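You operate a simulated robot arm through the tools that you are given. There is no shell and no other tool. Be economical: measure what you need, move in short steps, check, and stop when the job is done.

You run a simulated robot arm. Do the job below in one go: nothing can be reset, and whatever is moved stays where it is left.

TASK
Open the teal bench drawer, take the beige filter and put it in the inside of the teal bench drawer, then shut the drawer. Press the ring button three times. Take the lump bin and put it on the sand in sand tray seven. Put the blue pot in the inside of the dip tray. Take the bracket casting that says "26" from the sand in sand tray six and leave it on the sand in the end sand tray. Turn the white selector to OPEN. The order is free. Set down upright: blue pot.

Only the result counts: the job must be done as asked and must still hold three seconds after the hand-in. Knocking over, shifting, dropping, spilling or breaking anything else fails it.

THE ROBOT
A 7-joint arm with a fingered hand on a trunk, on a base that drives. Base frame: it is fixed to the floor where the robot stands at the start and does not move with it; the origin is under the middle of the robot, x ahead of it, y to its left, z up. Units: mm, degrees, N and s.
With the tool pointing down near the work surface it reaches from about 280 to 960 mm from the robot's upright axis, wherever it stands. Its first joint turns from -115.0 to 115.0 degrees. Places, roughly: beige filter (5x5x2 cm) [900, 2800, 800]; blue pot (8x8x10 cm) [-600, -2800, 500]; bracket casting [-3500, 750, 750]; inside of the dip tray [-3100, -2900, 600]; inside of the teal bench drawer [1100, 0, 600]; lump bin [1250, 250, 750]; ring button [800, 2400, 700]; sand in sand tray seven [-2700, 700, 700]; sand in the end sand tray [-6400, 700, 700]; teal bench drawer [1000, 0, 600]; white selector [-8400, 3100, 1000]. Payload 5 kg.
Tool frame: the origin (TCP) lies between the finger pads and is the grasp point; the fingertips stand 32 mm ahead of it; z points along the fingers, y is the line along which they close. Largest opening 160 mm; the body of the gripper starts 89 mm behind the TCP. The gripper is a hand of 4 fingers: y runs from the thumb to the fingers, the wrist lies at [0, 0, -267] in the tool frame, and closing takes about 1.5 s.
Orientation is that of the tool frame in the base frame, as a unit quaternion [w, x, y, z]. With the fingers straight down and closing along the base's y, the tool's x points along the base's -x, its y along +y and its z along -z.

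THE INTERFACE
- The arm moves only by the tool jog_arm. Its argument "increments" is a list of rows, each a list of 3 entries, a list of its own where there are three numbers: the shift along the base's x, y, z in mm, then the turn, a rotation vector about the base's x, y, z in degrees, then the opening in per cent of the stroke, from 0 (shut) to 100 (fully open). In form: [[[dx, dy, dz], [rx, ry, rz], grip], ...]. A call has 1 to 12 rows; each row shifts and turns the commanded pose from where the row before left it. A row lasts 0.2 s, in which the tool goes at most 50 mm and 8.6 degrees; a call with a longer step from one row to the next is refused whole, and so is a gripper value outside its range. A pose out of reach is approached as far as the arm can. The call stops where the force on the tool passes 40 N (or 10 N more than at its start, if that is more) or the arm is blocked; 0.2 s more then pass. Each finger travels about 45 mm/s and halts on what it meets, pressing with about 23 N; the grip force reading is that of the motor and also rises with nothing between the fingers. The clock runs only during rows and for 0.2 s after the last one: add rows that do not move to give the fingers time. The reply holds the time, the measured pose of the TCP, the force on the tool along the base axes, the opening and the grip force, in the units named above and with some noise, with the torque about the TCP (base axes, N m) and any sound that the robot's microphone picked up, and new pictures: "show" is both (left out), scene, wrist or none.
- Cameras (640 x 400 px; columns grow to the right, rows downward): "scene" is now at [16.1, 187.2, 1626.3]; the picture's right is [-0.20, -0.98, 0.00], its down [-0.77, 0.16, -0.62] and it looks along [0.61, -0.12, -0.79] (base axes); focal length 290 px, centre (320, 200). "wrist" rides on the gripper at [80, -4, -114] in the tool frame; the picture's right is [0.05, 1.00, 0.00], its down [-0.82, 0.04, -0.58] and it looks along [-0.58, 0.03, 0.82] (tool axes); focal length 265 px, centre (320, 200). There is no depth. A picture from a camera that has moved, and an enlarged one, comes with that camera's place and axes in the base frame and with its lens.
- slide_trunk(by): slides the trunk up (or, below 0, down) by that many mm; the arm and the scene camera ride with it, the base frame stays. It gives what a move gives, with no picture.
- drive_base(legs): drives the robot by 1 to 6 legs, each [ahead, turn to the left] in mm and degrees, along the robot's own axes; the way and the turn of a leg run together, so that a leg with both is an arc; at most 1500 mm and 180 degrees a leg. The arm and the cameras ride along, it lands a little off, and it stops where it bumps. It gives what a move gives, and a new picture of the scene camera.
- grasp_type(shape): the hand has 4 fingers and takes this shape, open, in about a second: jaw (thumb against the fingers, like two jaws); tri (thumb and two fingers); tip (a fingertip pinch); poke (one finger out to press); point (the index stretched); flat (the hand flat); cup (the hand cupped); fist (a fist). The gripper value then closes the fingers along that shape, each until it touches; the sizes above hold for jaw. It gives what a move gives, with no picture.
- aim_head(pan, tilt): turns the head with the scene camera to pan (to the left, within 155 degrees either way) and tilt (down, from -29 to 69), counted from straight ahead of the robot. It gives what a move gives, and a new picture of the scene camera.
- close_up(camera, box): a new picture of the part [left, top, right, bottom] of that camera's present view, enlarged. No time passes.
- close_job(): hands the job in; it is judged then, once.

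Go step by step. Nothing tells you exact positions but the pictures and the camera data: compare them with the known pose of the tool, close in by small moves and look again before you grip or let go. The budget is 186 turns and 260 pictures, counting those below and the enlarged ones. Unless the task says otherwise, let go and move clear before handing in, and close with one line.

The tools are called after "Emit:" as a command line: name --argument value ..., lists and objects as JSON in quotes. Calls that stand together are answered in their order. jog_arm: Moves the arm, as the interface text tells. Its arguments: {"type":"object","properties":{"increments":{"type":"array","items":{"type":"array"}},"show":{"type":"string","enum":["both","scene","wrist","none"]}},"required":["increments"]} The other tools are called the same way: slide_trunk (by) slides the trunk up or down; grasp_type (shape) gives the hand a shape; drive_base (legs) drives the base; aim_head (pan, tilt) turns the head that bears the scene camera; close_up (camera, box) takes an enlarged picture of a part of a camera's view; close_job () hands the job in.

At the start:

```text
time: 0.0
tcp_pos: [729.3, -102.7, 999.9]
tcp_rot: [0.0, 0.0, 1.0, 0.0]
wrist_force: [0.4, 0.7, 1.0]
moment: [-0.02, -0.03, -0.01]
width: 160.0
grasp_force: 0.2
shape: jaw
trunk travel left (down, up): [-475.0, 515.0]
robot x, y, heading: [-0.7, 2.5, -0.1]
head pan, tilt: [-11.4, 51.7]
```

scene: 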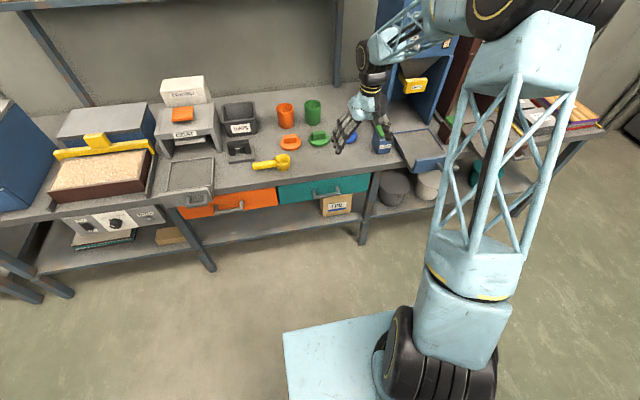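
wrist: 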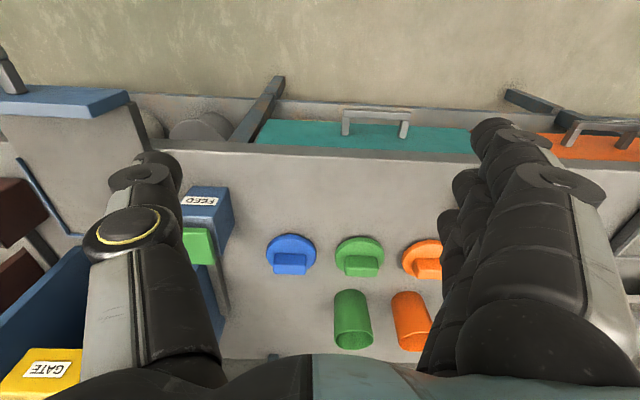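

I see the bench ahead with the teal drawer, and a dark bin labelled something near [1250,250]. I'll enlarge those parts first.

Emit:
close_up --camera "scene" --box '[150, 70, 390, 220]'

Emit:
aim_head --pan 60 --tilt 25

```text
2.67 times, centred on (270, 145) of scene
camera zoom: at [16.1, 187.2, 1626.3], right [-0.2, -0.98, 0.0], down [-0.77, 0.16, -0.62], along [0.61, -0.12, -0.79], focal length 772 px, centre (453, 347)
```

zoom: 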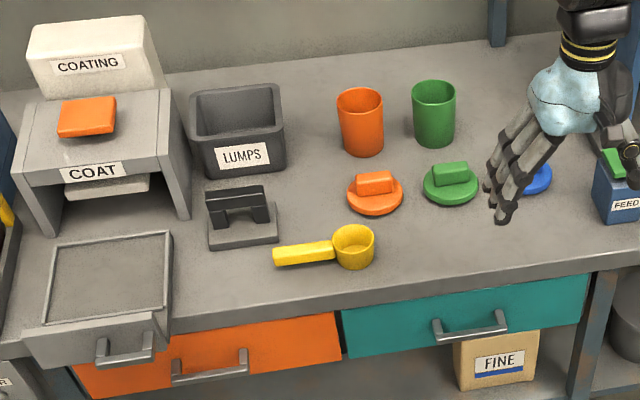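

```text
time: 1.4
tcp_pos: [728.8, -103.8, 999.6]
tcp_rot: [0.0, 0.0, 1.0, 0.0]
wrist_force: [-0.2, 0.5, 0.6]
moment: [-0.01, 0.02, 0.0]
width: 159.8
grasp_force: 0.1
shape: jaw
trunk travel left (down, up): [-475.0, 515.0]
robot x, y, heading: [1.6, -0.1, 0.1]
head pan, tilt: [60.0, 25.0]
camera scene: at [-11.6, 282.0, 1666.1], right [0.87, -0.5, 0.0], down [-0.21, -0.37, -0.91], along [0.45, 0.78, -0.42], focal length 290 px, centre (320, 200)
```

scene: 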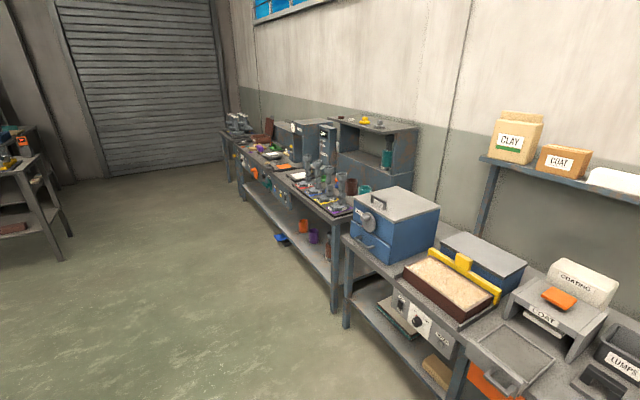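

A second bench lies further left (filter and ring button). I'll survey the rest of the room.

Emit:
close_up --camera "scene" --box '[220, 100, 420, 225]'

Emit:
aim_head --pan 140 --tilt 15

Emit:
aim_head --pan -150 --tilt 15

Emit:
aim_head --pan -85 --tilt 20

```text
3.20 times, centred on (320, 162) of scene
camera zoom: at [-11.6, 282.0, 1666.1], right [0.87, -0.5, 0.0], down [-0.21, -0.37, -0.91], along [0.45, 0.78, -0.42], focal length 926 px, centre (320, 320)
```

zoom: 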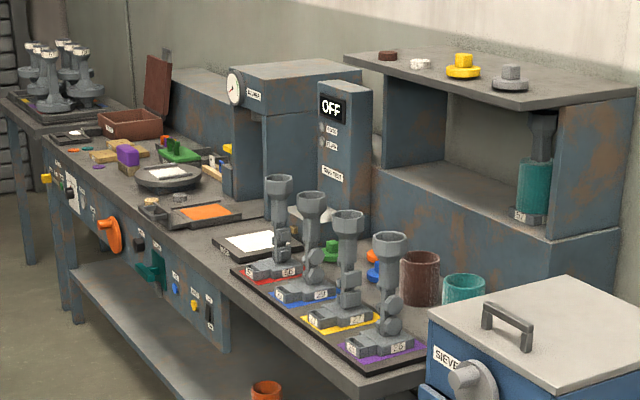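

```text
time: 3.0
tcp_pos: [729.1, -103.1, 1000.8]
tcp_rot: [0.0, 0.0, 1.0, 0.001]
wrist_force: [0.1, -0.2, 0.3]
moment: [0.02, 0.01, -0.02]
width: 159.9
grasp_force: 0.0
shape: jaw
trunk travel left (down, up): [-475.0, 515.0]
robot x, y, heading: [-2.9, -0.0, 0.2]
head pan, tilt: [140.0, 15.0]
camera scene: at [-129.2, 262.3, 1682.4], right [0.64, 0.77, 0.0], down [0.2, -0.17, -0.97], along [-0.74, 0.62, -0.26], focal length 290 px, centre (320, 200)
```

scene: 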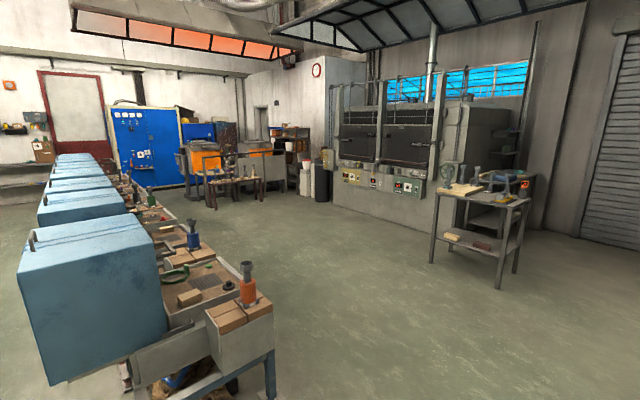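

```text
time: 6.9
tcp_pos: [730.3, -103.2, 1000.5]
tcp_rot: [0.0, 0.001, 1.0, 0.0]
wrist_force: [-0.9, -0.8, 0.2]
moment: [-0.01, 0.0, 0.03]
width: 159.5
grasp_force: 0.0
shape: jaw
trunk travel left (down, up): [-475.0, 515.0]
robot x, y, heading: [-2.6, -2.3, -0.0]
head pan, tilt: [-150.0, 15.0]
camera scene: at [-138.6, 155.5, 1682.4], right [-0.5, 0.87, 0.0], down [0.22, 0.13, -0.97], along [-0.84, -0.48, -0.26], focal length 290 px, centre (320, 200)
```

scene: 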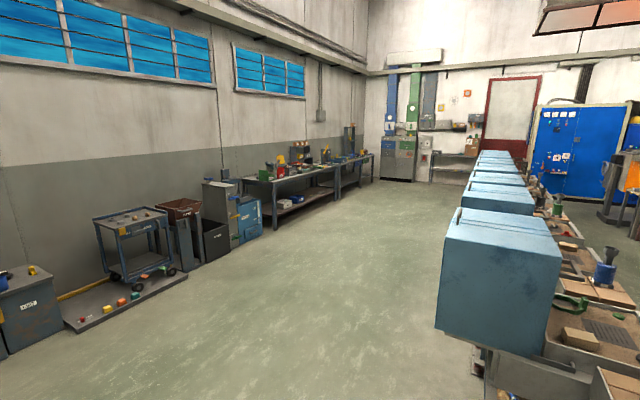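

```text
time: 8.3
tcp_pos: [729.6, -103.2, 1000.7]
tcp_rot: [0.0, 0.0, 1.0, 0.0]
wrist_force: [1.1, -0.5, 0.0]
moment: [0.01, 0.03, 0.0]
width: 159.6
grasp_force: 0.1
shape: jaw
trunk travel left (down, up): [-475.0, 515.0]
robot x, y, heading: [0.6, -1.5, 0.1]
head pan, tilt: [-85.0, 20.0]
camera scene: at [-49.7, 109.4, 1674.2], right [-1.0, -0.09, 0.0], down [-0.03, 0.34, -0.94], along [0.08, -0.94, -0.34], focal length 290 px, centre (320, 200)
```

scene: 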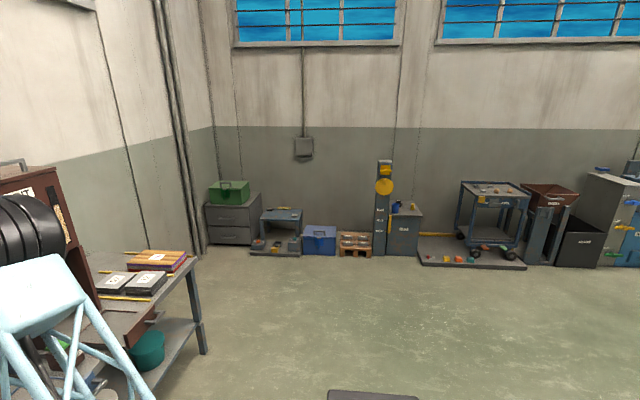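

The room is long: sand trays behind, pot along the right wall. First the teal drawer; I'll look at its handle closely.

Emit:
aim_head --pan 0 --tilt 45

Emit:
close_up --camera "scene" --box '[220, 80, 460, 230]'

Emit:
close_up --camera "wrist" --box '[240, 60, 480, 210]'

```text
time: 9.9
tcp_pos: [729.4, -103.2, 999.3]
tcp_rot: [0.001, 0.0, 1.0, -0.001]
wrist_force: [-0.3, 0.1, 0.7]
moment: [-0.01, -0.02, 0.01]
width: 160.0
grasp_force: 0.1
shape: jaw
trunk travel left (down, up): [-475.0, 515.0]
robot x, y, heading: [-2.0, 0.2, 0.1]
head pan, tilt: [0.0, 45.0]
camera scene: at [23.6, 202.2, 1635.6], right [0.0, -1.0, 0.0], down [-0.71, 0.0, -0.71], along [0.71, 0.0, -0.71], focal length 290 px, centre (320, 200)
```

scene: 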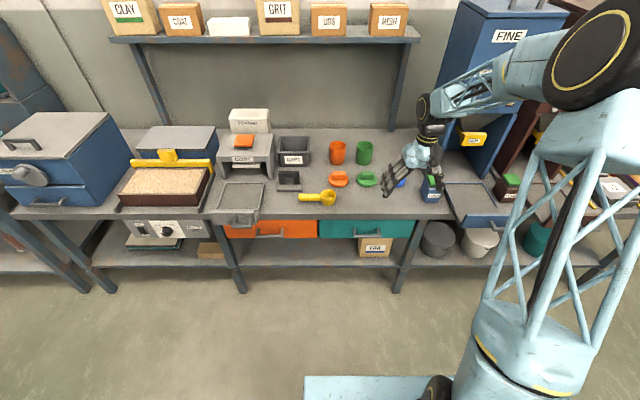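

```text
2.67 times, centred on (340, 155) of scene
camera zoom: at [23.6, 202.2, 1635.6], right [0.0, -1.0, 0.0], down [-0.71, 0.0, -0.71], along [0.71, 0.0, -0.71], focal length 772 px, centre (267, 320)
```

zoom: 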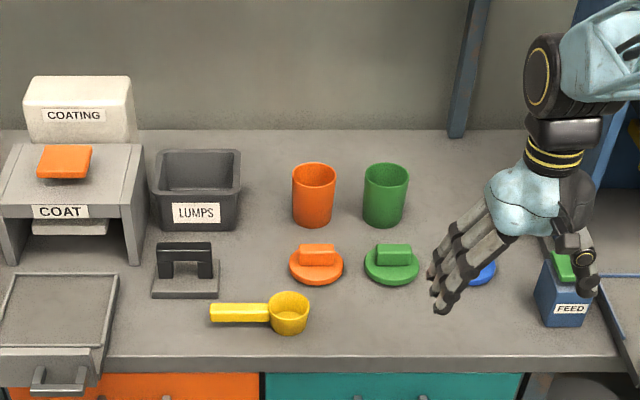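

```text
2.67 times, centred on (360, 135) of wrist
camera zoom: at [648.9, -107.5, 1114.9], right [-0.05, 1.0, 0.0], down [0.82, 0.04, 0.58], along [0.58, 0.03, -0.82], focal length 708 px, centre (213, 373)
```

zoom: 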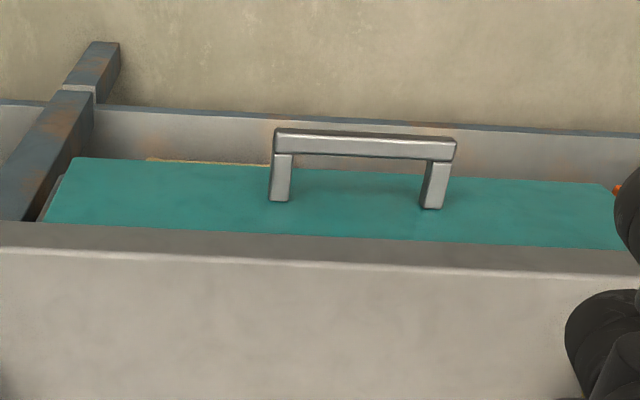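

Handle bar comes out near (779,-10,680), about 110 mm long. I'll pitch the hand forward, then roll so the fingers close vertically.

Emit:
jog_arm --increments '[[[-8, 8.5, -13], [0, -8.2, 0], 35], [[-8, 8.5, -13], [0, -8.2, 0], 35], [[-8, 8.5, -13], [0, -8.2, 0], 35], [[-8, 8.5, -13], [0, -8.2, 0], 35], [[-8, 8.5, -13], [0, -8.2, 0], 35], [[-8, 8.5, -13], [0, -8.2, 0], 35], [[-8, 8.5, -13], [0, -8.2, 0], 35], [[-8, 8.5, -13], [0, -8.2, 0], 35], [[-8, 8.5, -13], [0, -8.2, 0], 35], [[-8, 8.5, -13], [0, -8.2, 0], 35], [[-8, 8.5, -13], [0, -8, 0], 35]]' --show "none"

Emit:
jog_arm --increments '[[[0, 0, 0], [8.2, 0, 0], 35], [[0, 0, 0], [8.2, 0, 0], 35], [[0, 0, 0], [8.2, 0, 0], 35], [[0, 0, 0], [8.2, 0, 0], 35], [[0, 0, 0], [8.2, 0, 0], 35], [[0, 0, 0], [8.2, 0, 0], 35], [[0, 0, 0], [8.2, 0, 0], 35], [[0, 0, 0], [8.2, 0, 0], 35], [[0, 0, 0], [8.2, 0, 0], 35], [[0, 0, 0], [8.2, 0, 0], 35], [[0, 0, 0], [8, 0, 0], 35], [[0, 0, 0], [0, 0, 0], 35]]'

```text
time: 12.3
tcp_pos: [641.3, -9.2, 856.5]
tcp_rot: [0.708, 0.0, 0.707, -0.001]
wrist_force: [0.9, -0.2, 0.9]
moment: [-0.01, 0.0, -0.03]
width: 56.5
grasp_force: 0.1
shape: jaw
trunk travel left (down, up): [-475.0, 515.0]
robot x, y, heading: [0.6, -3.8, 0.1]
head pan, tilt: [0.0, 45.0]
```

```text
time: 14.9
tcp_pos: [641.7, -8.0, 858.2]
tcp_rot: [0.5, 0.5, 0.5, 0.5]
wrist_force: [-0.5, 0.2, 0.4]
moment: [-0.01, -0.02, 0.01]
width: 56.5
grasp_force: 0.2
shape: jaw
trunk travel left (down, up): [-475.0, 515.0]
robot x, y, heading: [2.2, 0.7, -0.3]
head pan, tilt: [0.0, 45.0]
camera scene: at [23.6, 202.1, 1635.6], right [0.0, -1.0, 0.0], down [-0.71, 0.0, -0.71], along [0.71, 0.0, -0.71], focal length 290 px, centre (320, 200)
camera wrist: at [527.5, 70.6, 854.1], right [0.0, 0.05, 1.0], down [-0.58, -0.82, 0.04], along [0.82, -0.58, 0.03], focal length 265 px, centre (320, 200)
```

scene: 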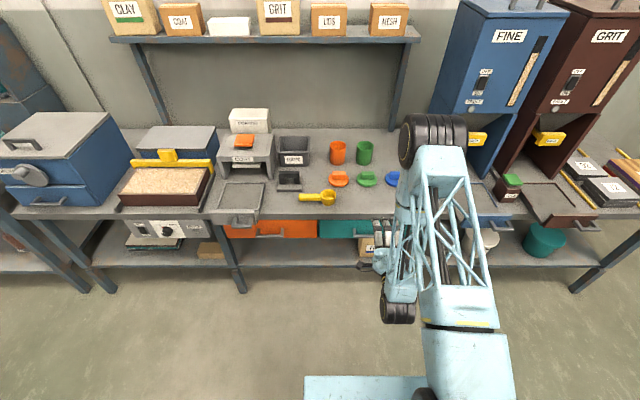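
wrist: 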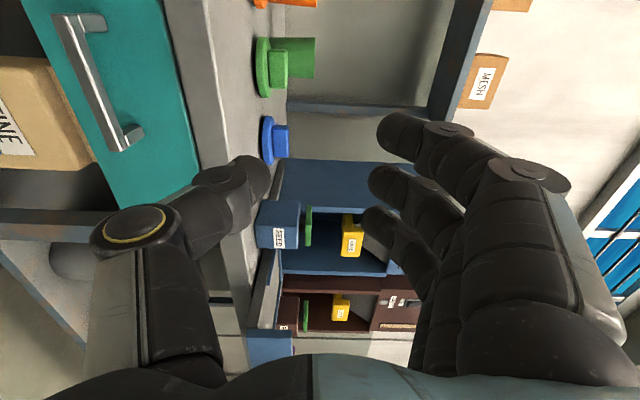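

Emit:
jog_arm --increments '[[[0, 2, -50], [0, 0, 0], 35], [[0, 2, -50], [0, 0, 0], 35], [[0, 2, -50], [0, 0, 0], 35], [[0, 2, -50], [0, 0, 0], 35], [[0, 0, 0], [0, 0, 0], 35]]'

Emit:
close_up --camera "scene" --box '[280, 190, 440, 290]'

```text
time: 16.1
tcp_pos: [639.5, -1.1, 655.3]
tcp_rot: [0.5, 0.5, 0.5, 0.5]
wrist_force: [-0.9, -0.5, -0.6]
moment: [0.0, -0.03, 0.02]
width: 56.2
grasp_force: 0.0
shape: jaw
trunk travel left (down, up): [-475.0, 515.0]
robot x, y, heading: [-1.2, -1.4, -0.0]
head pan, tilt: [0.0, 45.0]
camera scene: at [23.9, 202.4, 1635.5], right [0.0, -1.0, 0.0], down [-0.71, 0.0, -0.71], along [0.71, 0.0, -0.71], focal length 290 px, centre (320, 200)
camera wrist: at [526.1, 78.2, 652.0], right [0.0, 0.05, 1.0], down [-0.58, -0.82, 0.04], along [0.82, -0.58, 0.03], focal length 265 px, centre (320, 200)
```

scene: 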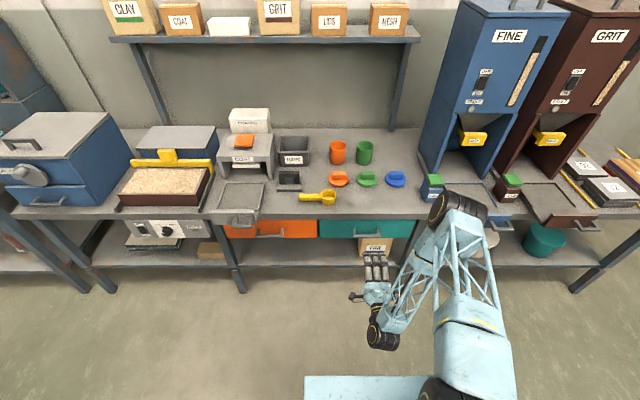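
wrist: 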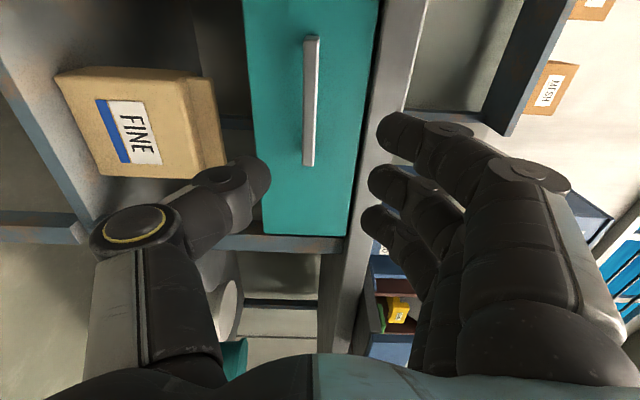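

```text
4.00 times, centred on (360, 240) of scene
camera zoom: at [23.9, 202.4, 1635.5], right [0.0, -1.0, 0.0], down [-0.71, 0.0, -0.71], along [0.71, 0.0, -0.71], focal length 1158 px, centre (160, 40)
```

zoom: 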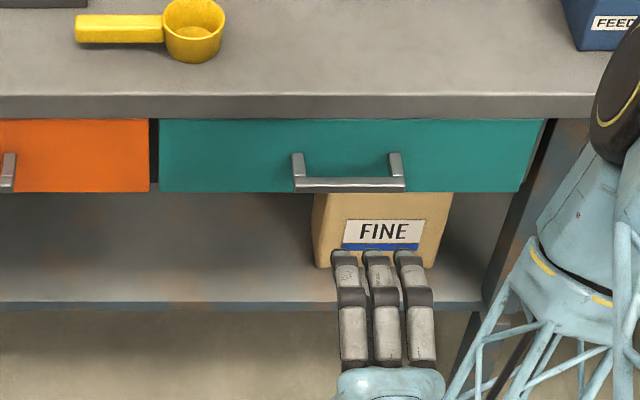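

Handle bar measured at about (795,3,647). I'll advance so the fingers straddle it, then check.

Emit:
jog_arm --increments '[[[37, 1, -2], [0, 0, 0], 35], [[37, 1, -2], [0, 0, 0], 35], [[36, 1, -2], [0, 0, 0], 35], [[36, 1, -1], [0, 0, 0], 35], [[0, 0, 0], [0, 0, 0], 35]]'

Emit:
close_up --camera "scene" --box '[300, 190, 460, 290]'

```text
time: 17.3
tcp_pos: [789.0, 3.2, 649.9]
tcp_rot: [0.5, 0.499, 0.5, 0.5]
wrist_force: [0.6, 0.1, 0.1]
moment: [-0.01, -0.01, 0.01]
width: 56.4
grasp_force: 0.0
shape: jaw
trunk travel left (down, up): [-475.0, 515.0]
robot x, y, heading: [4.7, -1.5, -0.0]
head pan, tilt: [0.0, 45.0]
camera scene: at [23.8, 202.4, 1635.5], right [0.0, -1.0, 0.0], down [-0.71, 0.0, -0.71], along [0.71, 0.0, -0.71], focal length 290 px, centre (320, 200)
camera wrist: at [674.3, 83.0, 646.4], right [0.0, 0.05, 1.0], down [-0.58, -0.82, 0.04], along [0.82, -0.58, 0.03], focal length 265 px, centre (320, 200)
```

scene: 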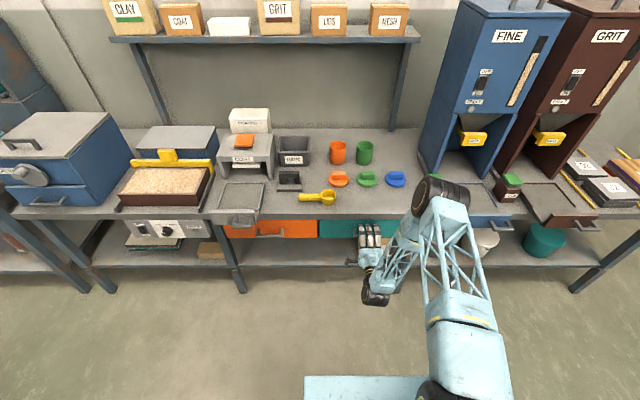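
wrist: 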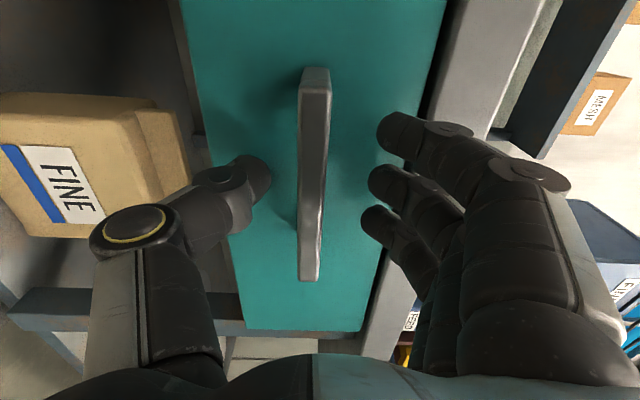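

```text
4.00 times, centred on (380, 240) of scene
camera zoom: at [23.8, 202.4, 1635.5], right [0.0, -1.0, 0.0], down [-0.71, 0.0, -0.71], along [0.71, 0.0, -0.71], focal length 1158 px, centre (80, 40)
```

zoom: 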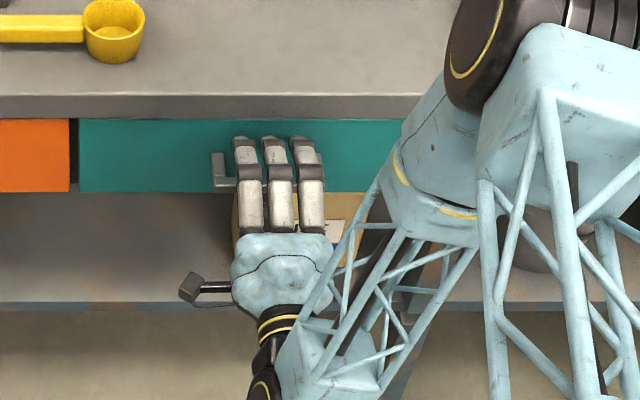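

The bar lies between thumb and fingers. I close, then pull gently.

Emit:
jog_arm --increments '[[[0, 0, 0], [0, 0, 0], 10], [[0, 0, 0], [0, 0, 0], 0], [[0, 0, 0], [0, 0, 0], 0], [[0, 0, 0], [0, 0, 0], 0], [[0, 0, 0], [0, 0, 0], 0], [[0, 0, 0], [0, 0, 0], 0], [[-10, 0, 0], [0, 0, 0], 0], [[-15, 0, 0], [0, 0, 0], 0], [[-20, 0, 0], [0, 0, 0], 0], [[-20, 0, 0], [0, 0, 0], 0]]'

```text
time: 19.5
tcp_pos: [721.8, 3.9, 649.7]
tcp_rot: [0.499, 0.5, 0.5, 0.501]
wrist_force: [-2.0, 0.5, -1.1]
moment: [0.01, 0.01, 0.01]
width: 0.0
grasp_force: 23.3
shape: jaw
trunk travel left (down, up): [-475.0, 515.0]
robot x, y, heading: [2.6, -0.3, 0.1]
head pan, tilt: [0.0, 45.0]
camera scene: at [23.4, 202.2, 1635.6], right [0.0, -1.0, 0.0], down [-0.71, 0.0, -0.71], along [0.71, 0.0, -0.71], focal length 290 px, centre (320, 200)
camera wrist: at [607.9, 82.2, 646.2], right [0.0, 0.05, 1.0], down [-0.58, -0.82, 0.04], along [0.82, -0.58, 0.03], focal length 265 px, centre (320, 200)
```

scene: 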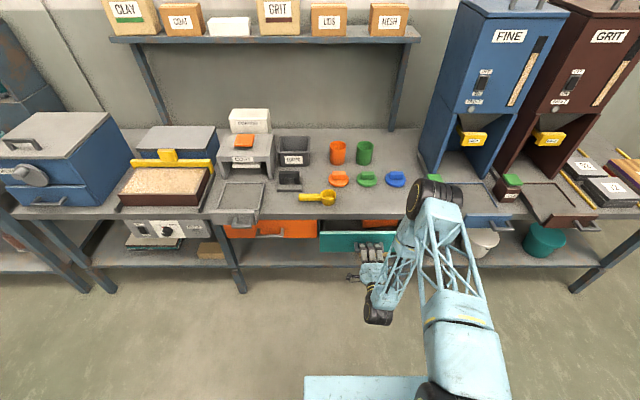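
wrist: 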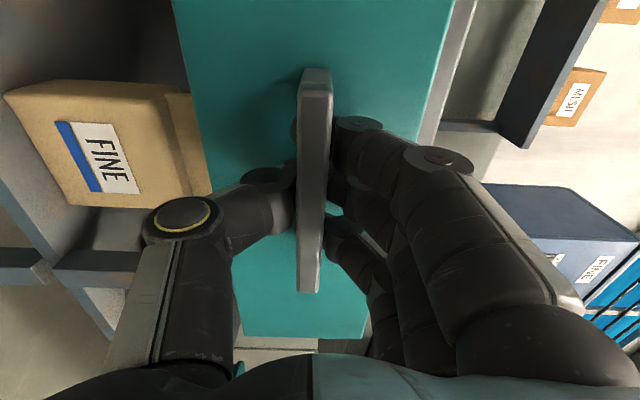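

The drawer follows. I pull further.

Emit:
jog_arm --increments '[[[-20, 0, 0], [0, 0, 0], 0], [[-20, 0, 0], [0, 0, 0], 0], [[-20, 0, 0], [0, 0, 0], 0], [[-20, 0, 0], [0, 0, 0], 0], [[-20, 0, 0], [0, 0, 0], 0], [[-20, 0, 0], [0, 0, 0], 0], [[-10, 0, 0], [0, 0, 0], 0]]'

Emit:
close_up --camera "scene" --box '[280, 190, 440, 290]'

```text
time: 21.1
tcp_pos: [593.9, 1.4, 649.9]
tcp_rot: [0.5, 0.499, 0.501, 0.5]
wrist_force: [-1.0, -0.5, -5.3]
moment: [0.02, -0.03, -0.01]
width: 0.1
grasp_force: 22.7
shape: jaw
trunk travel left (down, up): [-475.0, 515.0]
robot x, y, heading: [0.9, -5.1, 0.0]
head pan, tilt: [0.0, 45.0]
camera scene: at [23.9, 202.2, 1635.5], right [0.0, -1.0, 0.0], down [-0.71, 0.0, -0.71], along [0.71, 0.0, -0.71], focal length 290 px, centre (320, 200)
camera wrist: at [478.4, 82.3, 646.7], right [0.0, 0.05, 1.0], down [-0.58, -0.82, 0.04], along [0.82, -0.58, 0.03], focal length 265 px, centre (320, 200)
```

scene: 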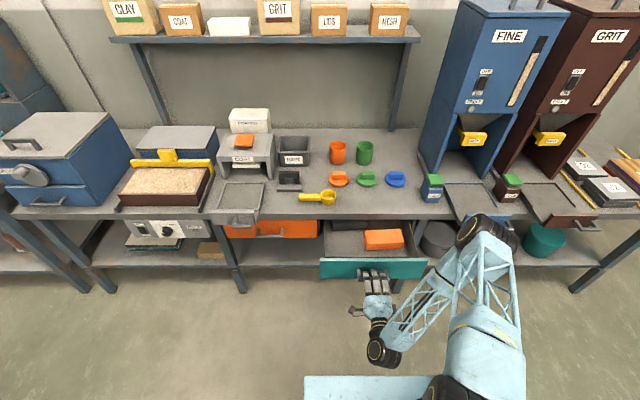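
wrist: 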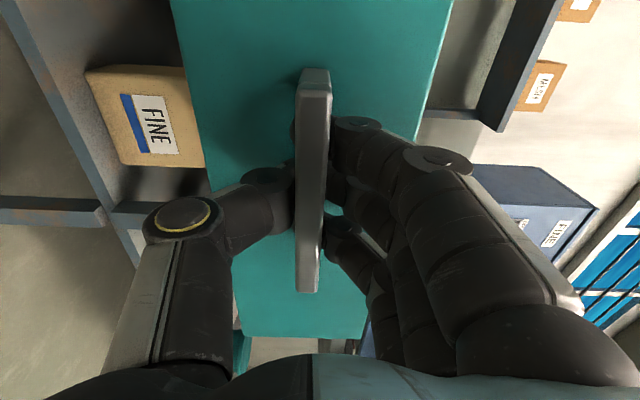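

```text
4.00 times, centred on (360, 240) of scene
camera zoom: at [23.9, 202.2, 1635.5], right [0.0, -1.0, 0.0], down [-0.71, 0.0, -0.71], along [0.71, 0.0, -0.71], focal length 1158 px, centre (160, 40)
```

zoom: 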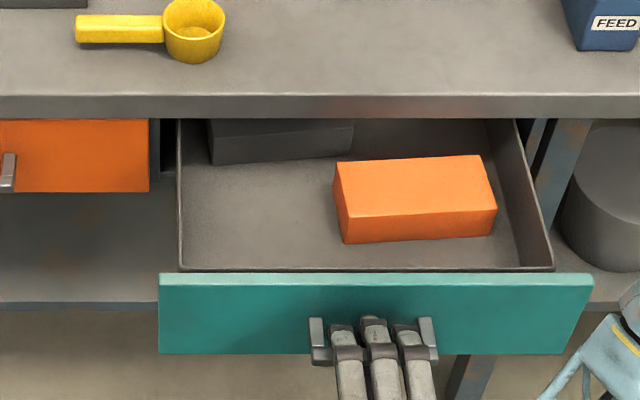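

Drawer is open ~195 mm with a free spot at its left. I release and back off.

Emit:
jog_arm --increments '[[[0, 0, 0], [0, 0, 0], 35], [[0, 0, 0], [0, 0, 0], 35], [[0, 0, 0], [0, 0, 0], 35], [[0, 0, 0], [0, 0, 0], 35]]' --show "none"

Emit:
drive_base --legs '[[-300, 0]]'

```text
time: 22.1
tcp_pos: [593.2, 2.2, 650.4]
tcp_rot: [0.5, 0.499, 0.501, 0.5]
wrist_force: [0.4, 0.3, 0.0]
moment: [-0.01, 0.0, 0.0]
width: 55.4
grasp_force: 0.1
shape: jaw
trunk travel left (down, up): [-475.0, 515.0]
robot x, y, heading: [1.0, -2.3, -0.1]
head pan, tilt: [0.0, 45.0]
```

```text
time: 24.1
tcp_pos: [294.6, 4.5, 650.8]
tcp_rot: [0.499, 0.5, 0.501, 0.5]
wrist_force: [0.4, -0.3, -0.3]
moment: [-0.01, -0.02, 0.02]
width: 55.5
grasp_force: 0.1
shape: jaw
trunk travel left (down, up): [-475.0, 515.0]
robot x, y, heading: [-296.6, -1.5, 0.0]
head pan, tilt: [0.0, 45.0]
camera scene: at [-274.5, 202.0, 1635.6], right [0.0, -1.0, 0.0], down [-0.71, 0.0, -0.71], along [0.71, 0.0, -0.71], focal length 290 px, centre (320, 200)
```

scene: 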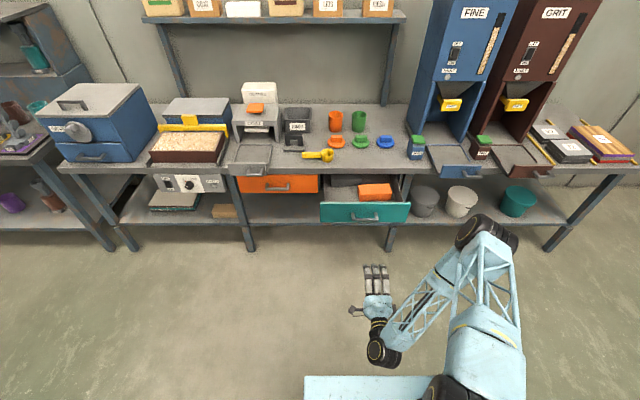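

Drawer stays open. I'll raise the arm and drive to the second bench on the left.

Emit:
jog_arm --increments '[[[0, 0, 50], [0, 0, 0], 35], [[0, 0, 50], [0, 0, 0], 35], [[0, 0, 50], [0, 0, 0], 35], [[0, 0, 50], [0, 0, 0], 35], [[0, 0, 50], [0, 0, 0], 35], [[0, 0, 50], [0, 0, 0], 35]]' --show "none"

Emit:
drive_base --legs '[[0, 90], [1300, 0], [1200, 0], [0, -90]]'

Emit:
close_up --camera "scene" --box '[160, 60, 480, 260]'

```text
time: 25.5
tcp_pos: [330.0, 2.6, 923.6]
tcp_rot: [0.501, 0.499, 0.5, 0.5]
wrist_force: [0.2, -0.6, -0.7]
moment: [-0.05, 0.02, 0.0]
width: 55.6
grasp_force: 0.0
shape: jaw
out of reach, approached as far as the arm can: row 5, 6
trunk travel left (down, up): [-475.0, 515.0]
robot x, y, heading: [-298.1, -1.9, 0.0]
head pan, tilt: [0.0, 45.0]
```

```text
time: 45.8
tcp_pos: [315.6, 2519.5, 923.7]
tcp_rot: [0.496, 0.494, 0.504, 0.505]
wrist_force: [-0.1, -0.5, -0.2]
moment: [0.01, -0.03, 0.0]
width: 55.8
grasp_force: 0.0
shape: jaw
trunk travel left (down, up): [-475.0, 515.0]
robot x, y, heading: [-312.1, 2506.7, 0.9]
head pan, tilt: [0.0, 45.0]
camera scene: at [-291.5, 2709.4, 1635.6], right [0.02, -1.0, 0.0], down [-0.71, -0.01, -0.71], along [0.71, 0.01, -0.71], focal length 290 px, centre (320, 200)
```

scene: 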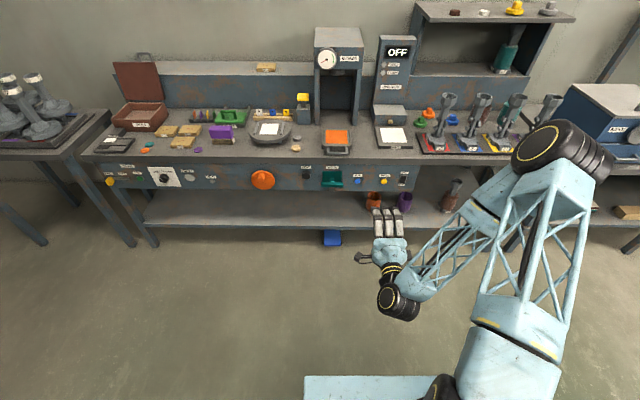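

```text
2.00 times, centred on (320, 160) of scene
camera zoom: at [-291.5, 2709.4, 1635.6], right [0.02, -1.0, 0.0], down [-0.71, -0.01, -0.71], along [0.71, 0.01, -0.71], focal length 579 px, centre (320, 280)
```

zoom: 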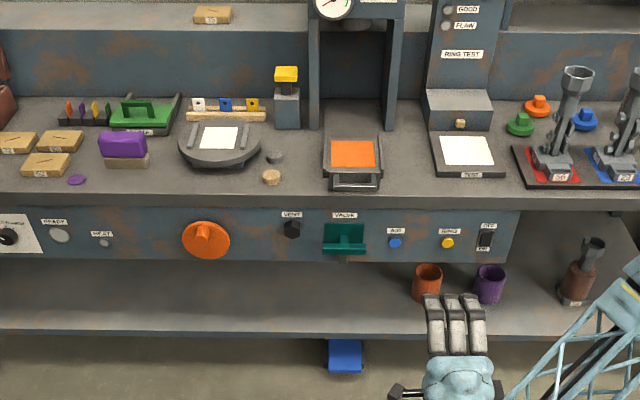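

Ring button (yellow, labelled RING) is at ~(792,2411,690) and the beige disc filter on the bench at ~(950,2855). I'll drive closer and shape the hand to poke.

Emit:
drive_base --legs '[[380, -0.9]]'

Emit:
grasp_type --shape "poke"

Emit:
jog_arm --increments '[[[-10, -20, -40], [0, 0, 0], 0], [[-10, -20, -40], [0, 0, 0], 0], [[0, -20, -40], [0, 0, 0], 0], [[0, -20, -40], [0, 0, 0], 0], [[0, -20, -40], [0, 0, 0], 0], [[0, 0, 0], [0, 0, 0], 0]]'

```text
time: 48.2
tcp_pos: [696.9, 2513.7, 924.0]
tcp_rot: [0.5, 0.5, 0.5, 0.5]
wrist_force: [-0.4, -0.3, 0.1]
moment: [0.01, -0.03, 0.03]
width: 55.5
grasp_force: 0.1
shape: jaw
trunk travel left (down, up): [-475.0, 515.0]
robot x, y, heading: [67.8, 2509.6, 0.2]
head pan, tilt: [0.0, 45.0]
camera scene: at [92.1, 2712.3, 1635.5], right [0.0, -1.0, 0.0], down [-0.71, 0.0, -0.71], along [0.71, 0.0, -0.71], focal length 290 px, centre (320, 200)
```

scene: 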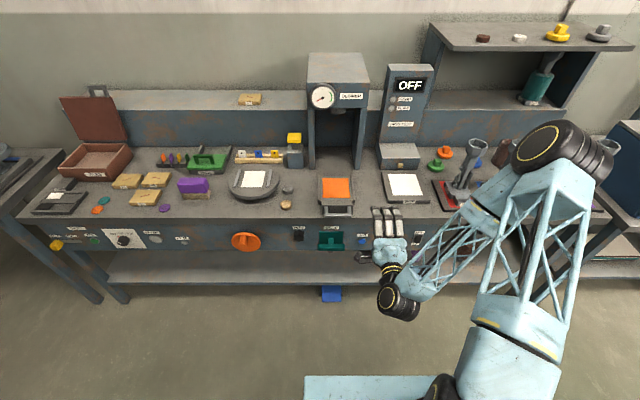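

```text
time: 49.1
tcp_pos: [698.0, 2514.1, 923.6]
tcp_rot: [0.501, 0.499, 0.5, 0.501]
wrist_force: [0.2, -0.3, -0.1]
moment: [0.01, 0.0, 0.01]
width: 0.2
grasp_force: 0.1
shape: poke
trunk travel left (down, up): [-475.0, 515.0]
robot x, y, heading: [68.9, 2507.8, 0.1]
head pan, tilt: [0.0, 45.0]
```

```text
time: 50.5
tcp_pos: [678.1, 2412.7, 724.5]
tcp_rot: [0.501, 0.499, 0.499, 0.501]
wrist_force: [-0.2, -1.0, -1.1]
moment: [0.0, 0.0, 0.02]
width: 7.0
grasp_force: 0.0
shape: jaw
trunk travel left (down, up): [-475.0, 515.0]
robot x, y, heading: [69.8, 2510.4, 0.0]
head pan, tilt: [0.0, 45.0]
camera scene: at [92.5, 2712.1, 1635.6], right [0.0, -1.0, 0.0], down [-0.71, 0.0, -0.71], along [0.71, 0.0, -0.71], focal length 290 px, centre (320, 200)
camera wrist: at [563.6, 2492.7, 720.6], right [0.0, 0.05, 1.0], down [-0.58, -0.82, 0.04], along [0.82, -0.58, 0.03], focal length 265 px, centre (320, 200)
```

scene: 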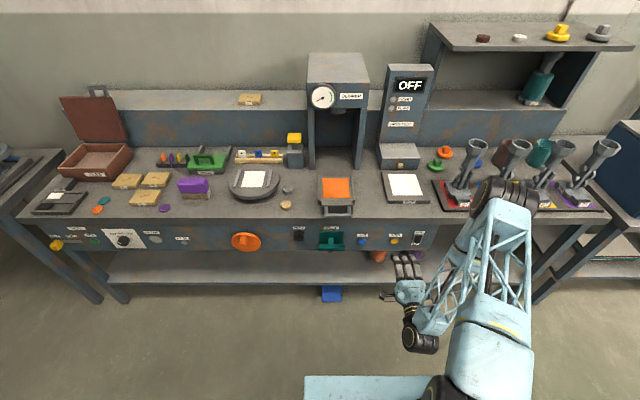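
wrist: 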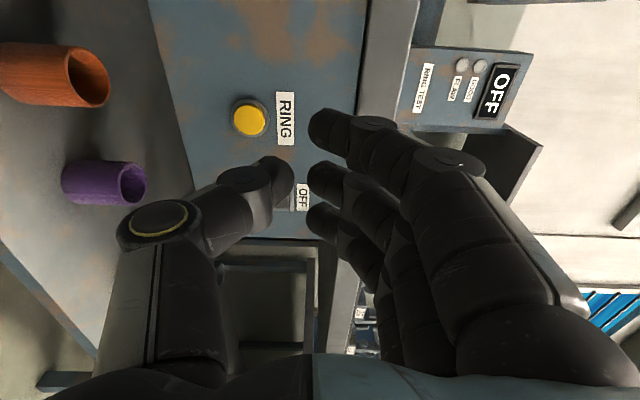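

Emit:
grasp_type --shape "poke"

Emit:
jog_arm --increments '[[[0, 0, -33], [0, 0, 0], 100], [[0, -6, -33], [0, 0, 0], 100], [[0, 0, 0], [0, 0, 0], 100]]'

Emit:
close_up --camera "scene" --box '[320, 190, 480, 290]'

```text
time: 51.4
tcp_pos: [676.3, 2413.1, 724.9]
tcp_rot: [0.5, 0.5, 0.499, 0.5]
wrist_force: [0.1, 0.3, -0.2]
moment: [0.03, -0.02, -0.03]
width: 0.0
grasp_force: 0.1
shape: poke
trunk travel left (down, up): [-475.0, 515.0]
robot x, y, heading: [66.1, 2507.2, 0.2]
head pan, tilt: [0.0, 45.0]
```

```text
time: 52.2
tcp_pos: [678.2, 2407.0, 658.2]
tcp_rot: [0.5, 0.5, 0.499, 0.5]
wrist_force: [0.4, -0.7, -0.2]
moment: [0.0, -0.04, 0.0]
width: 0.0
grasp_force: 0.2
shape: poke
trunk travel left (down, up): [-475.0, 515.0]
robot x, y, heading: [69.3, 2510.2, 0.0]
head pan, tilt: [0.0, 45.0]
camera scene: at [92.5, 2712.2, 1635.6], right [0.0, -1.0, 0.0], down [-0.71, 0.0, -0.71], along [0.71, 0.0, -0.71], focal length 290 px, centre (320, 200)
camera wrist: at [563.2, 2486.5, 654.4], right [0.0, 0.05, 1.0], down [-0.58, -0.82, 0.04], along [0.82, -0.58, 0.03], focal length 265 px, centre (320, 200)
```

scene: 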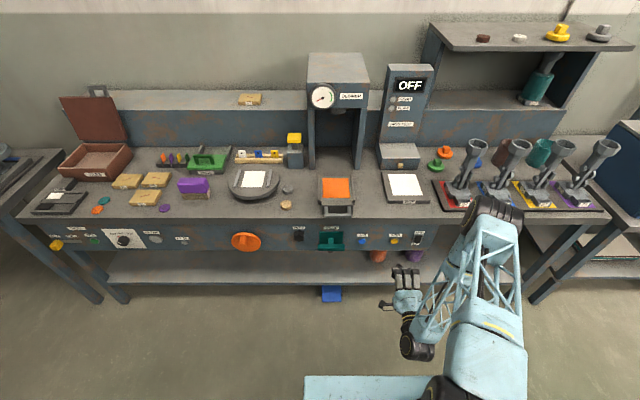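
wrist: 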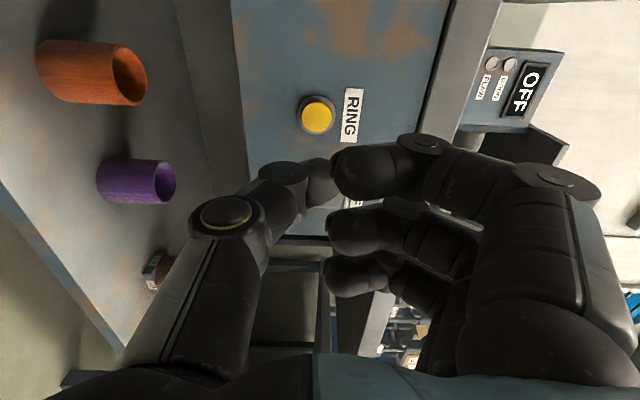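

```text
4.00 times, centred on (400, 240) of scene
camera zoom: at [92.5, 2712.2, 1635.6], right [0.0, -1.0, 0.0], down [-0.71, 0.0, -0.71], along [0.71, 0.0, -0.71], focal length 1158 px, centre (0, 40)
```

zoom: 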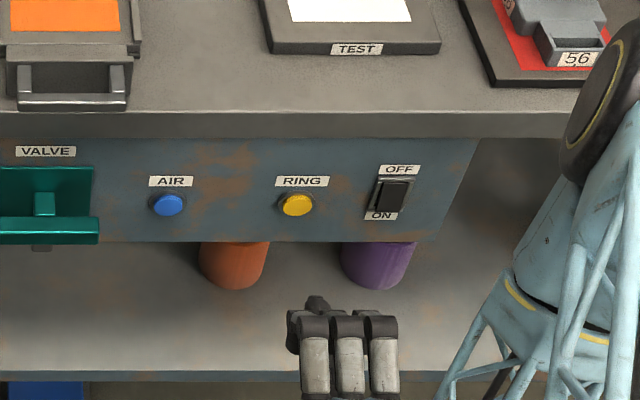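

Pointing tip lines up closely with the button at ~(826,2404,656). I approach and stop just short.

Emit:
jog_arm --increments '[[[30, -1, -2], [0, 0, 0], 100], [[30, -1, -2], [0, 0, 0], 100], [[30, 0, -1], [0, 0, 0], 100], [[0, 0, 0], [0, 0, 0], 100]]'

Emit:
close_up --camera "scene" --box '[340, 200, 452, 270]'

```text
time: 53.2
tcp_pos: [766.1, 2404.9, 652.4]
tcp_rot: [0.5, 0.5, 0.499, 0.5]
wrist_force: [0.6, 0.5, -0.1]
moment: [0.0, 0.01, -0.01]
width: 0.0
grasp_force: 0.0
shape: poke
trunk travel left (down, up): [-475.0, 515.0]
robot x, y, heading: [65.6, 2511.5, 0.1]
head pan, tilt: [0.0, 45.0]
camera scene: at [92.4, 2712.5, 1635.5], right [0.0, -1.0, 0.0], down [-0.71, 0.0, -0.71], along [0.71, 0.0, -0.71], focal length 290 px, centre (320, 200)
camera wrist: at [653.1, 2485.4, 649.1], right [0.0, 0.05, 1.0], down [-0.58, -0.82, 0.04], along [0.82, -0.58, 0.03], focal length 265 px, centre (320, 200)
```

scene: 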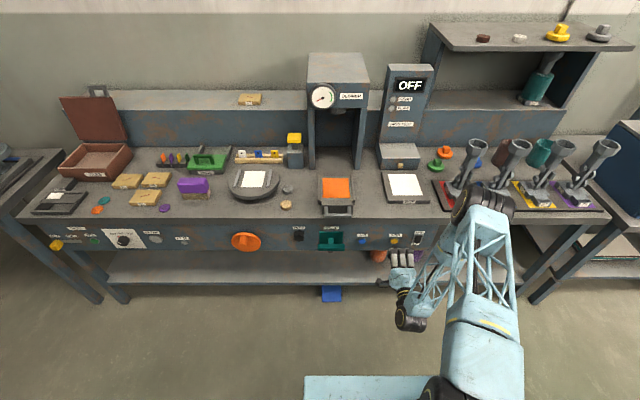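
wrist: 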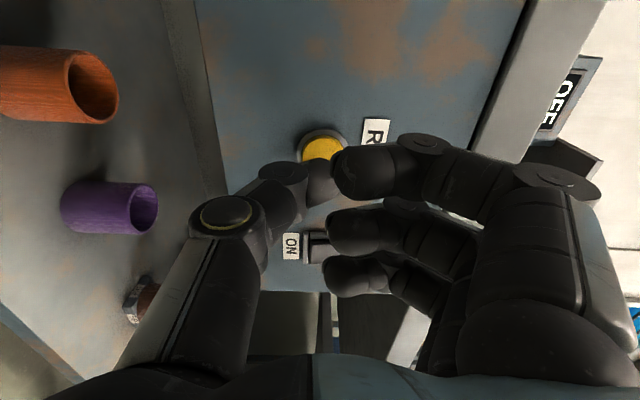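

```text
5.71 times, centred on (396, 235) of scene
camera zoom: at [92.4, 2712.5, 1635.5], right [0.0, -1.0, 0.0], down [-0.71, 0.0, -0.71], along [0.71, 0.0, -0.71], focal length 1654 px, centre (-114, 0)
```

zoom: 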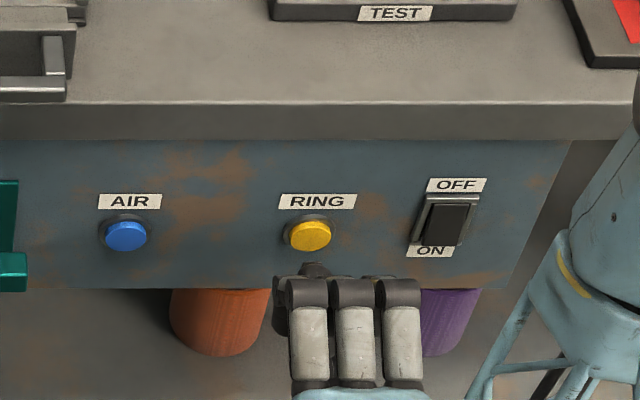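

Aligned. I creep forward to find contact.

Emit:
jog_arm --increments '[[[6, 0, 0], [0, 0, 0], 100], [[6, 0, 0], [0, 0, 0], 100], [[4, 0, 0], [0, 0, 0], 100], [[3, 0, 0], [0, 0, 0], 100]]' --show "wrist"

```text
time: 54.2
tcp_pos: [784.7, 2404.5, 652.1]
tcp_rot: [0.5, 0.5, 0.5, 0.501]
wrist_force: [-0.7, -0.7, 0.2]
moment: [-0.02, -0.03, 0.0]
width: 0.4
grasp_force: 0.1
shape: poke
trunk travel left (down, up): [-475.0, 515.0]
robot x, y, heading: [67.8, 2512.5, -0.1]
head pan, tilt: [0.0, 45.0]
camera wrist: at [672.0, 2484.6, 649.0], right [0.0, 0.05, 1.0], down [-0.58, -0.82, 0.04], along [0.82, -0.58, 0.03], focal length 265 px, centre (320, 200)
```

wrist: 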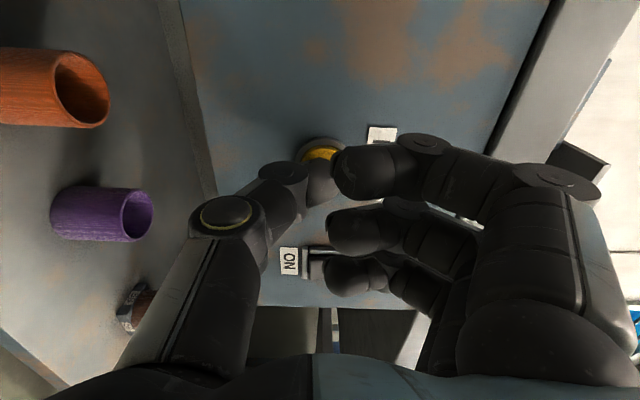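

Emit:
jog_arm --increments '[[[3, 0, 0], [0, 0, 0], 100], [[3, 0, 0], [0, 0, 0], 100], [[3, 0, 0], [0, 0, 0], 100]]' --show "none"

```text
time: 55.0
tcp_pos: [793.9, 2404.3, 651.9]
tcp_rot: [0.501, 0.5, 0.5, 0.499]
wrist_force: [-11.6, 2.0, -2.0]
moment: [0.01, 0.02, 0.04]
width: 0.0
grasp_force: 0.1
shape: poke
trunk travel left (down, up): [-475.0, 515.0]
robot x, y, heading: [69.1, 2507.6, -0.1]
head pan, tilt: [0.0, 45.0]
heard: click
```

A click: first press registered. I release and look before pressing again.

Emit:
jog_arm --increments '[[[-8, 0, 0], [0, 0, 0], 100], [[-7, 0, 0], [0, 0, 0], 100], [[0, 0, 0], [0, 0, 0], 100]]' --show "scene"

Emit:
jog_arm --increments '[[[8, 0, 0], [0, 0, 0], 100], [[4, 0, 0], [0, 0, 0], 100], [[3, 0, 0], [0, 0, 0], 100], [[0, 0, 0], [0, 0, 0], 100]]' --show "none"

```text
time: 55.8
tcp_pos: [780.8, 2404.8, 653.2]
tcp_rot: [0.5, 0.5, 0.499, 0.501]
wrist_force: [-0.4, -0.1, 0.0]
moment: [0.01, 0.01, -0.03]
width: 0.0
grasp_force: 0.0
shape: poke
trunk travel left (down, up): [-475.0, 515.0]
robot x, y, heading: [68.9, 2510.7, -0.0]
head pan, tilt: [0.0, 45.0]
camera scene: at [92.3, 2712.4, 1635.6], right [0.0, -1.0, 0.0], down [-0.71, 0.0, -0.71], along [0.71, 0.0, -0.71], focal length 290 px, centre (320, 200)
```

scene: 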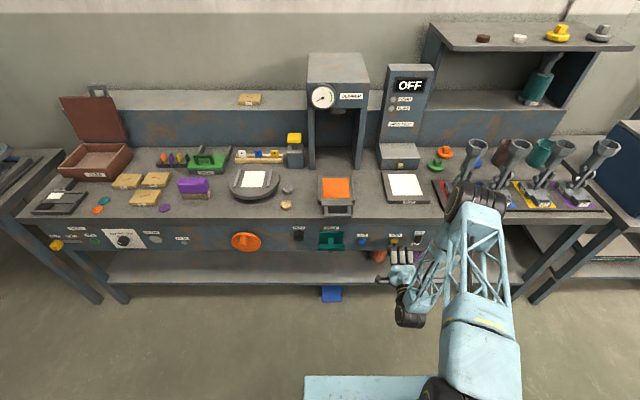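

```text
time: 56.8
tcp_pos: [796.0, 2404.5, 650.7]
tcp_rot: [0.5, 0.5, 0.5, 0.501]
wrist_force: [-11.6, -1.2, -3.2]
moment: [0.01, 0.03, -0.03]
width: 0.3
grasp_force: 0.1
shape: poke
trunk travel left (down, up): [-475.0, 515.0]
robot x, y, heading: [64.0, 2511.2, 0.1]
head pan, tilt: [0.0, 45.0]
heard: click
```

Second click. I release, press a third time, and withdraw.

Emit:
jog_arm --increments '[[[-8, 0, 0], [0, 0, 0], 100], [[-7, 0, 0], [0, 0, 0], 100], [[0, 0, 0], [0, 0, 0], 100]]' --show "none"

Emit:
jog_arm --increments '[[[8, 0, 0], [0, 0, 0], 100], [[4, 0, 0], [0, 0, 0], 100], [[3, 0, 0], [0, 0, 0], 100], [[0, 0, 0], [0, 0, 0], 100]]' --show "none"

Emit:
jog_arm --increments '[[[-20, 0, 0], [0, 0, 0], 100], [[-40, 0, 0], [0, 0, 0], 100], [[-40, 0, 0], [0, 0, 0], 100], [[-20, 0, 30], [0, 0, 0], 100], [[0, 0, 50], [0, 0, 0], 100], [[0, 0, 50], [0, 0, 0], 100], [[0, 0, 50], [0, 0, 0], 100], [[0, 0, 50], [0, 0, 0], 100]]' --show "scene"

Emit:
close_up --camera "scene" --box '[220, 130, 460, 280]'

```text
time: 57.6
tcp_pos: [779.5, 2404.7, 651.9]
tcp_rot: [0.501, 0.5, 0.499, 0.5]
wrist_force: [-0.4, -0.3, 0.0]
moment: [0.04, -0.02, 0.02]
width: 0.1
grasp_force: 0.1
shape: poke
trunk travel left (down, up): [-475.0, 515.0]
robot x, y, heading: [66.1, 2509.2, -0.1]
head pan, tilt: [0.0, 45.0]
```

```text
time: 58.6
tcp_pos: [793.4, 2404.9, 652.8]
tcp_rot: [0.5, 0.499, 0.501, 0.5]
wrist_force: [-12.0, 2.7, -2.3]
moment: [-0.01, 0.06, 0.15]
width: 0.0
grasp_force: 0.1
shape: poke
trunk travel left (down, up): [-475.0, 515.0]
robot x, y, heading: [66.2, 2509.9, 0.2]
head pan, tilt: [0.0, 45.0]
heard: click
```

```text
time: 60.4
tcp_pos: [674.1, 2405.4, 882.9]
tcp_rot: [0.5, 0.5, 0.499, 0.5]
wrist_force: [0.2, -0.4, -0.9]
moment: [0.02, -0.03, 0.01]
width: 0.1
grasp_force: 0.1
shape: poke
trunk travel left (down, up): [-475.0, 515.0]
robot x, y, heading: [70.6, 2511.9, -0.1]
head pan, tilt: [0.0, 45.0]
camera scene: at [92.0, 2712.5, 1635.4], right [0.0, -1.0, 0.0], down [-0.71, 0.0, -0.71], along [0.71, 0.0, -0.71], focal length 290 px, centre (320, 200)
```

scene: 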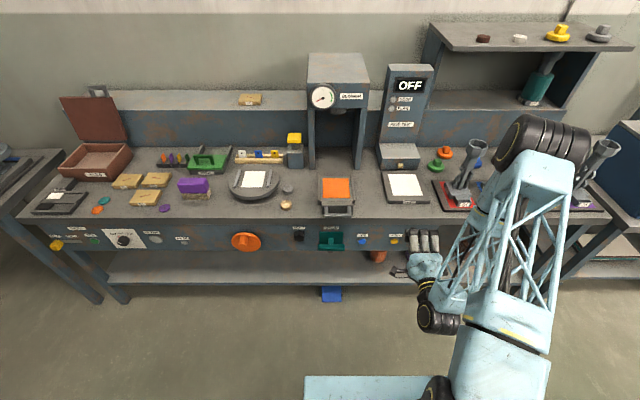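

```text
2.67 times, centred on (340, 205) of scene
camera zoom: at [92.0, 2712.5, 1635.4], right [0.0, -1.0, 0.0], down [-0.71, 0.0, -0.71], along [0.71, 0.0, -0.71], focal length 772 px, centre (267, 187)
```

zoom: 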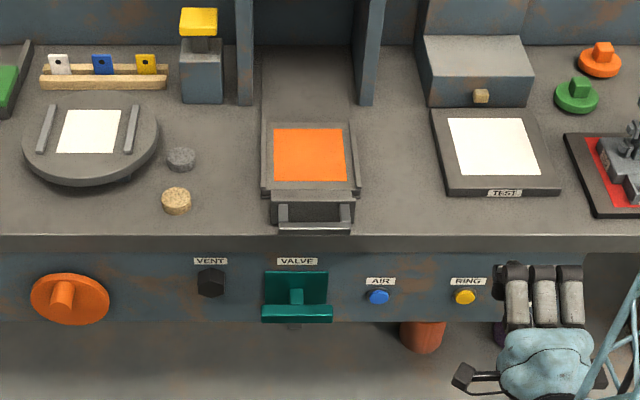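

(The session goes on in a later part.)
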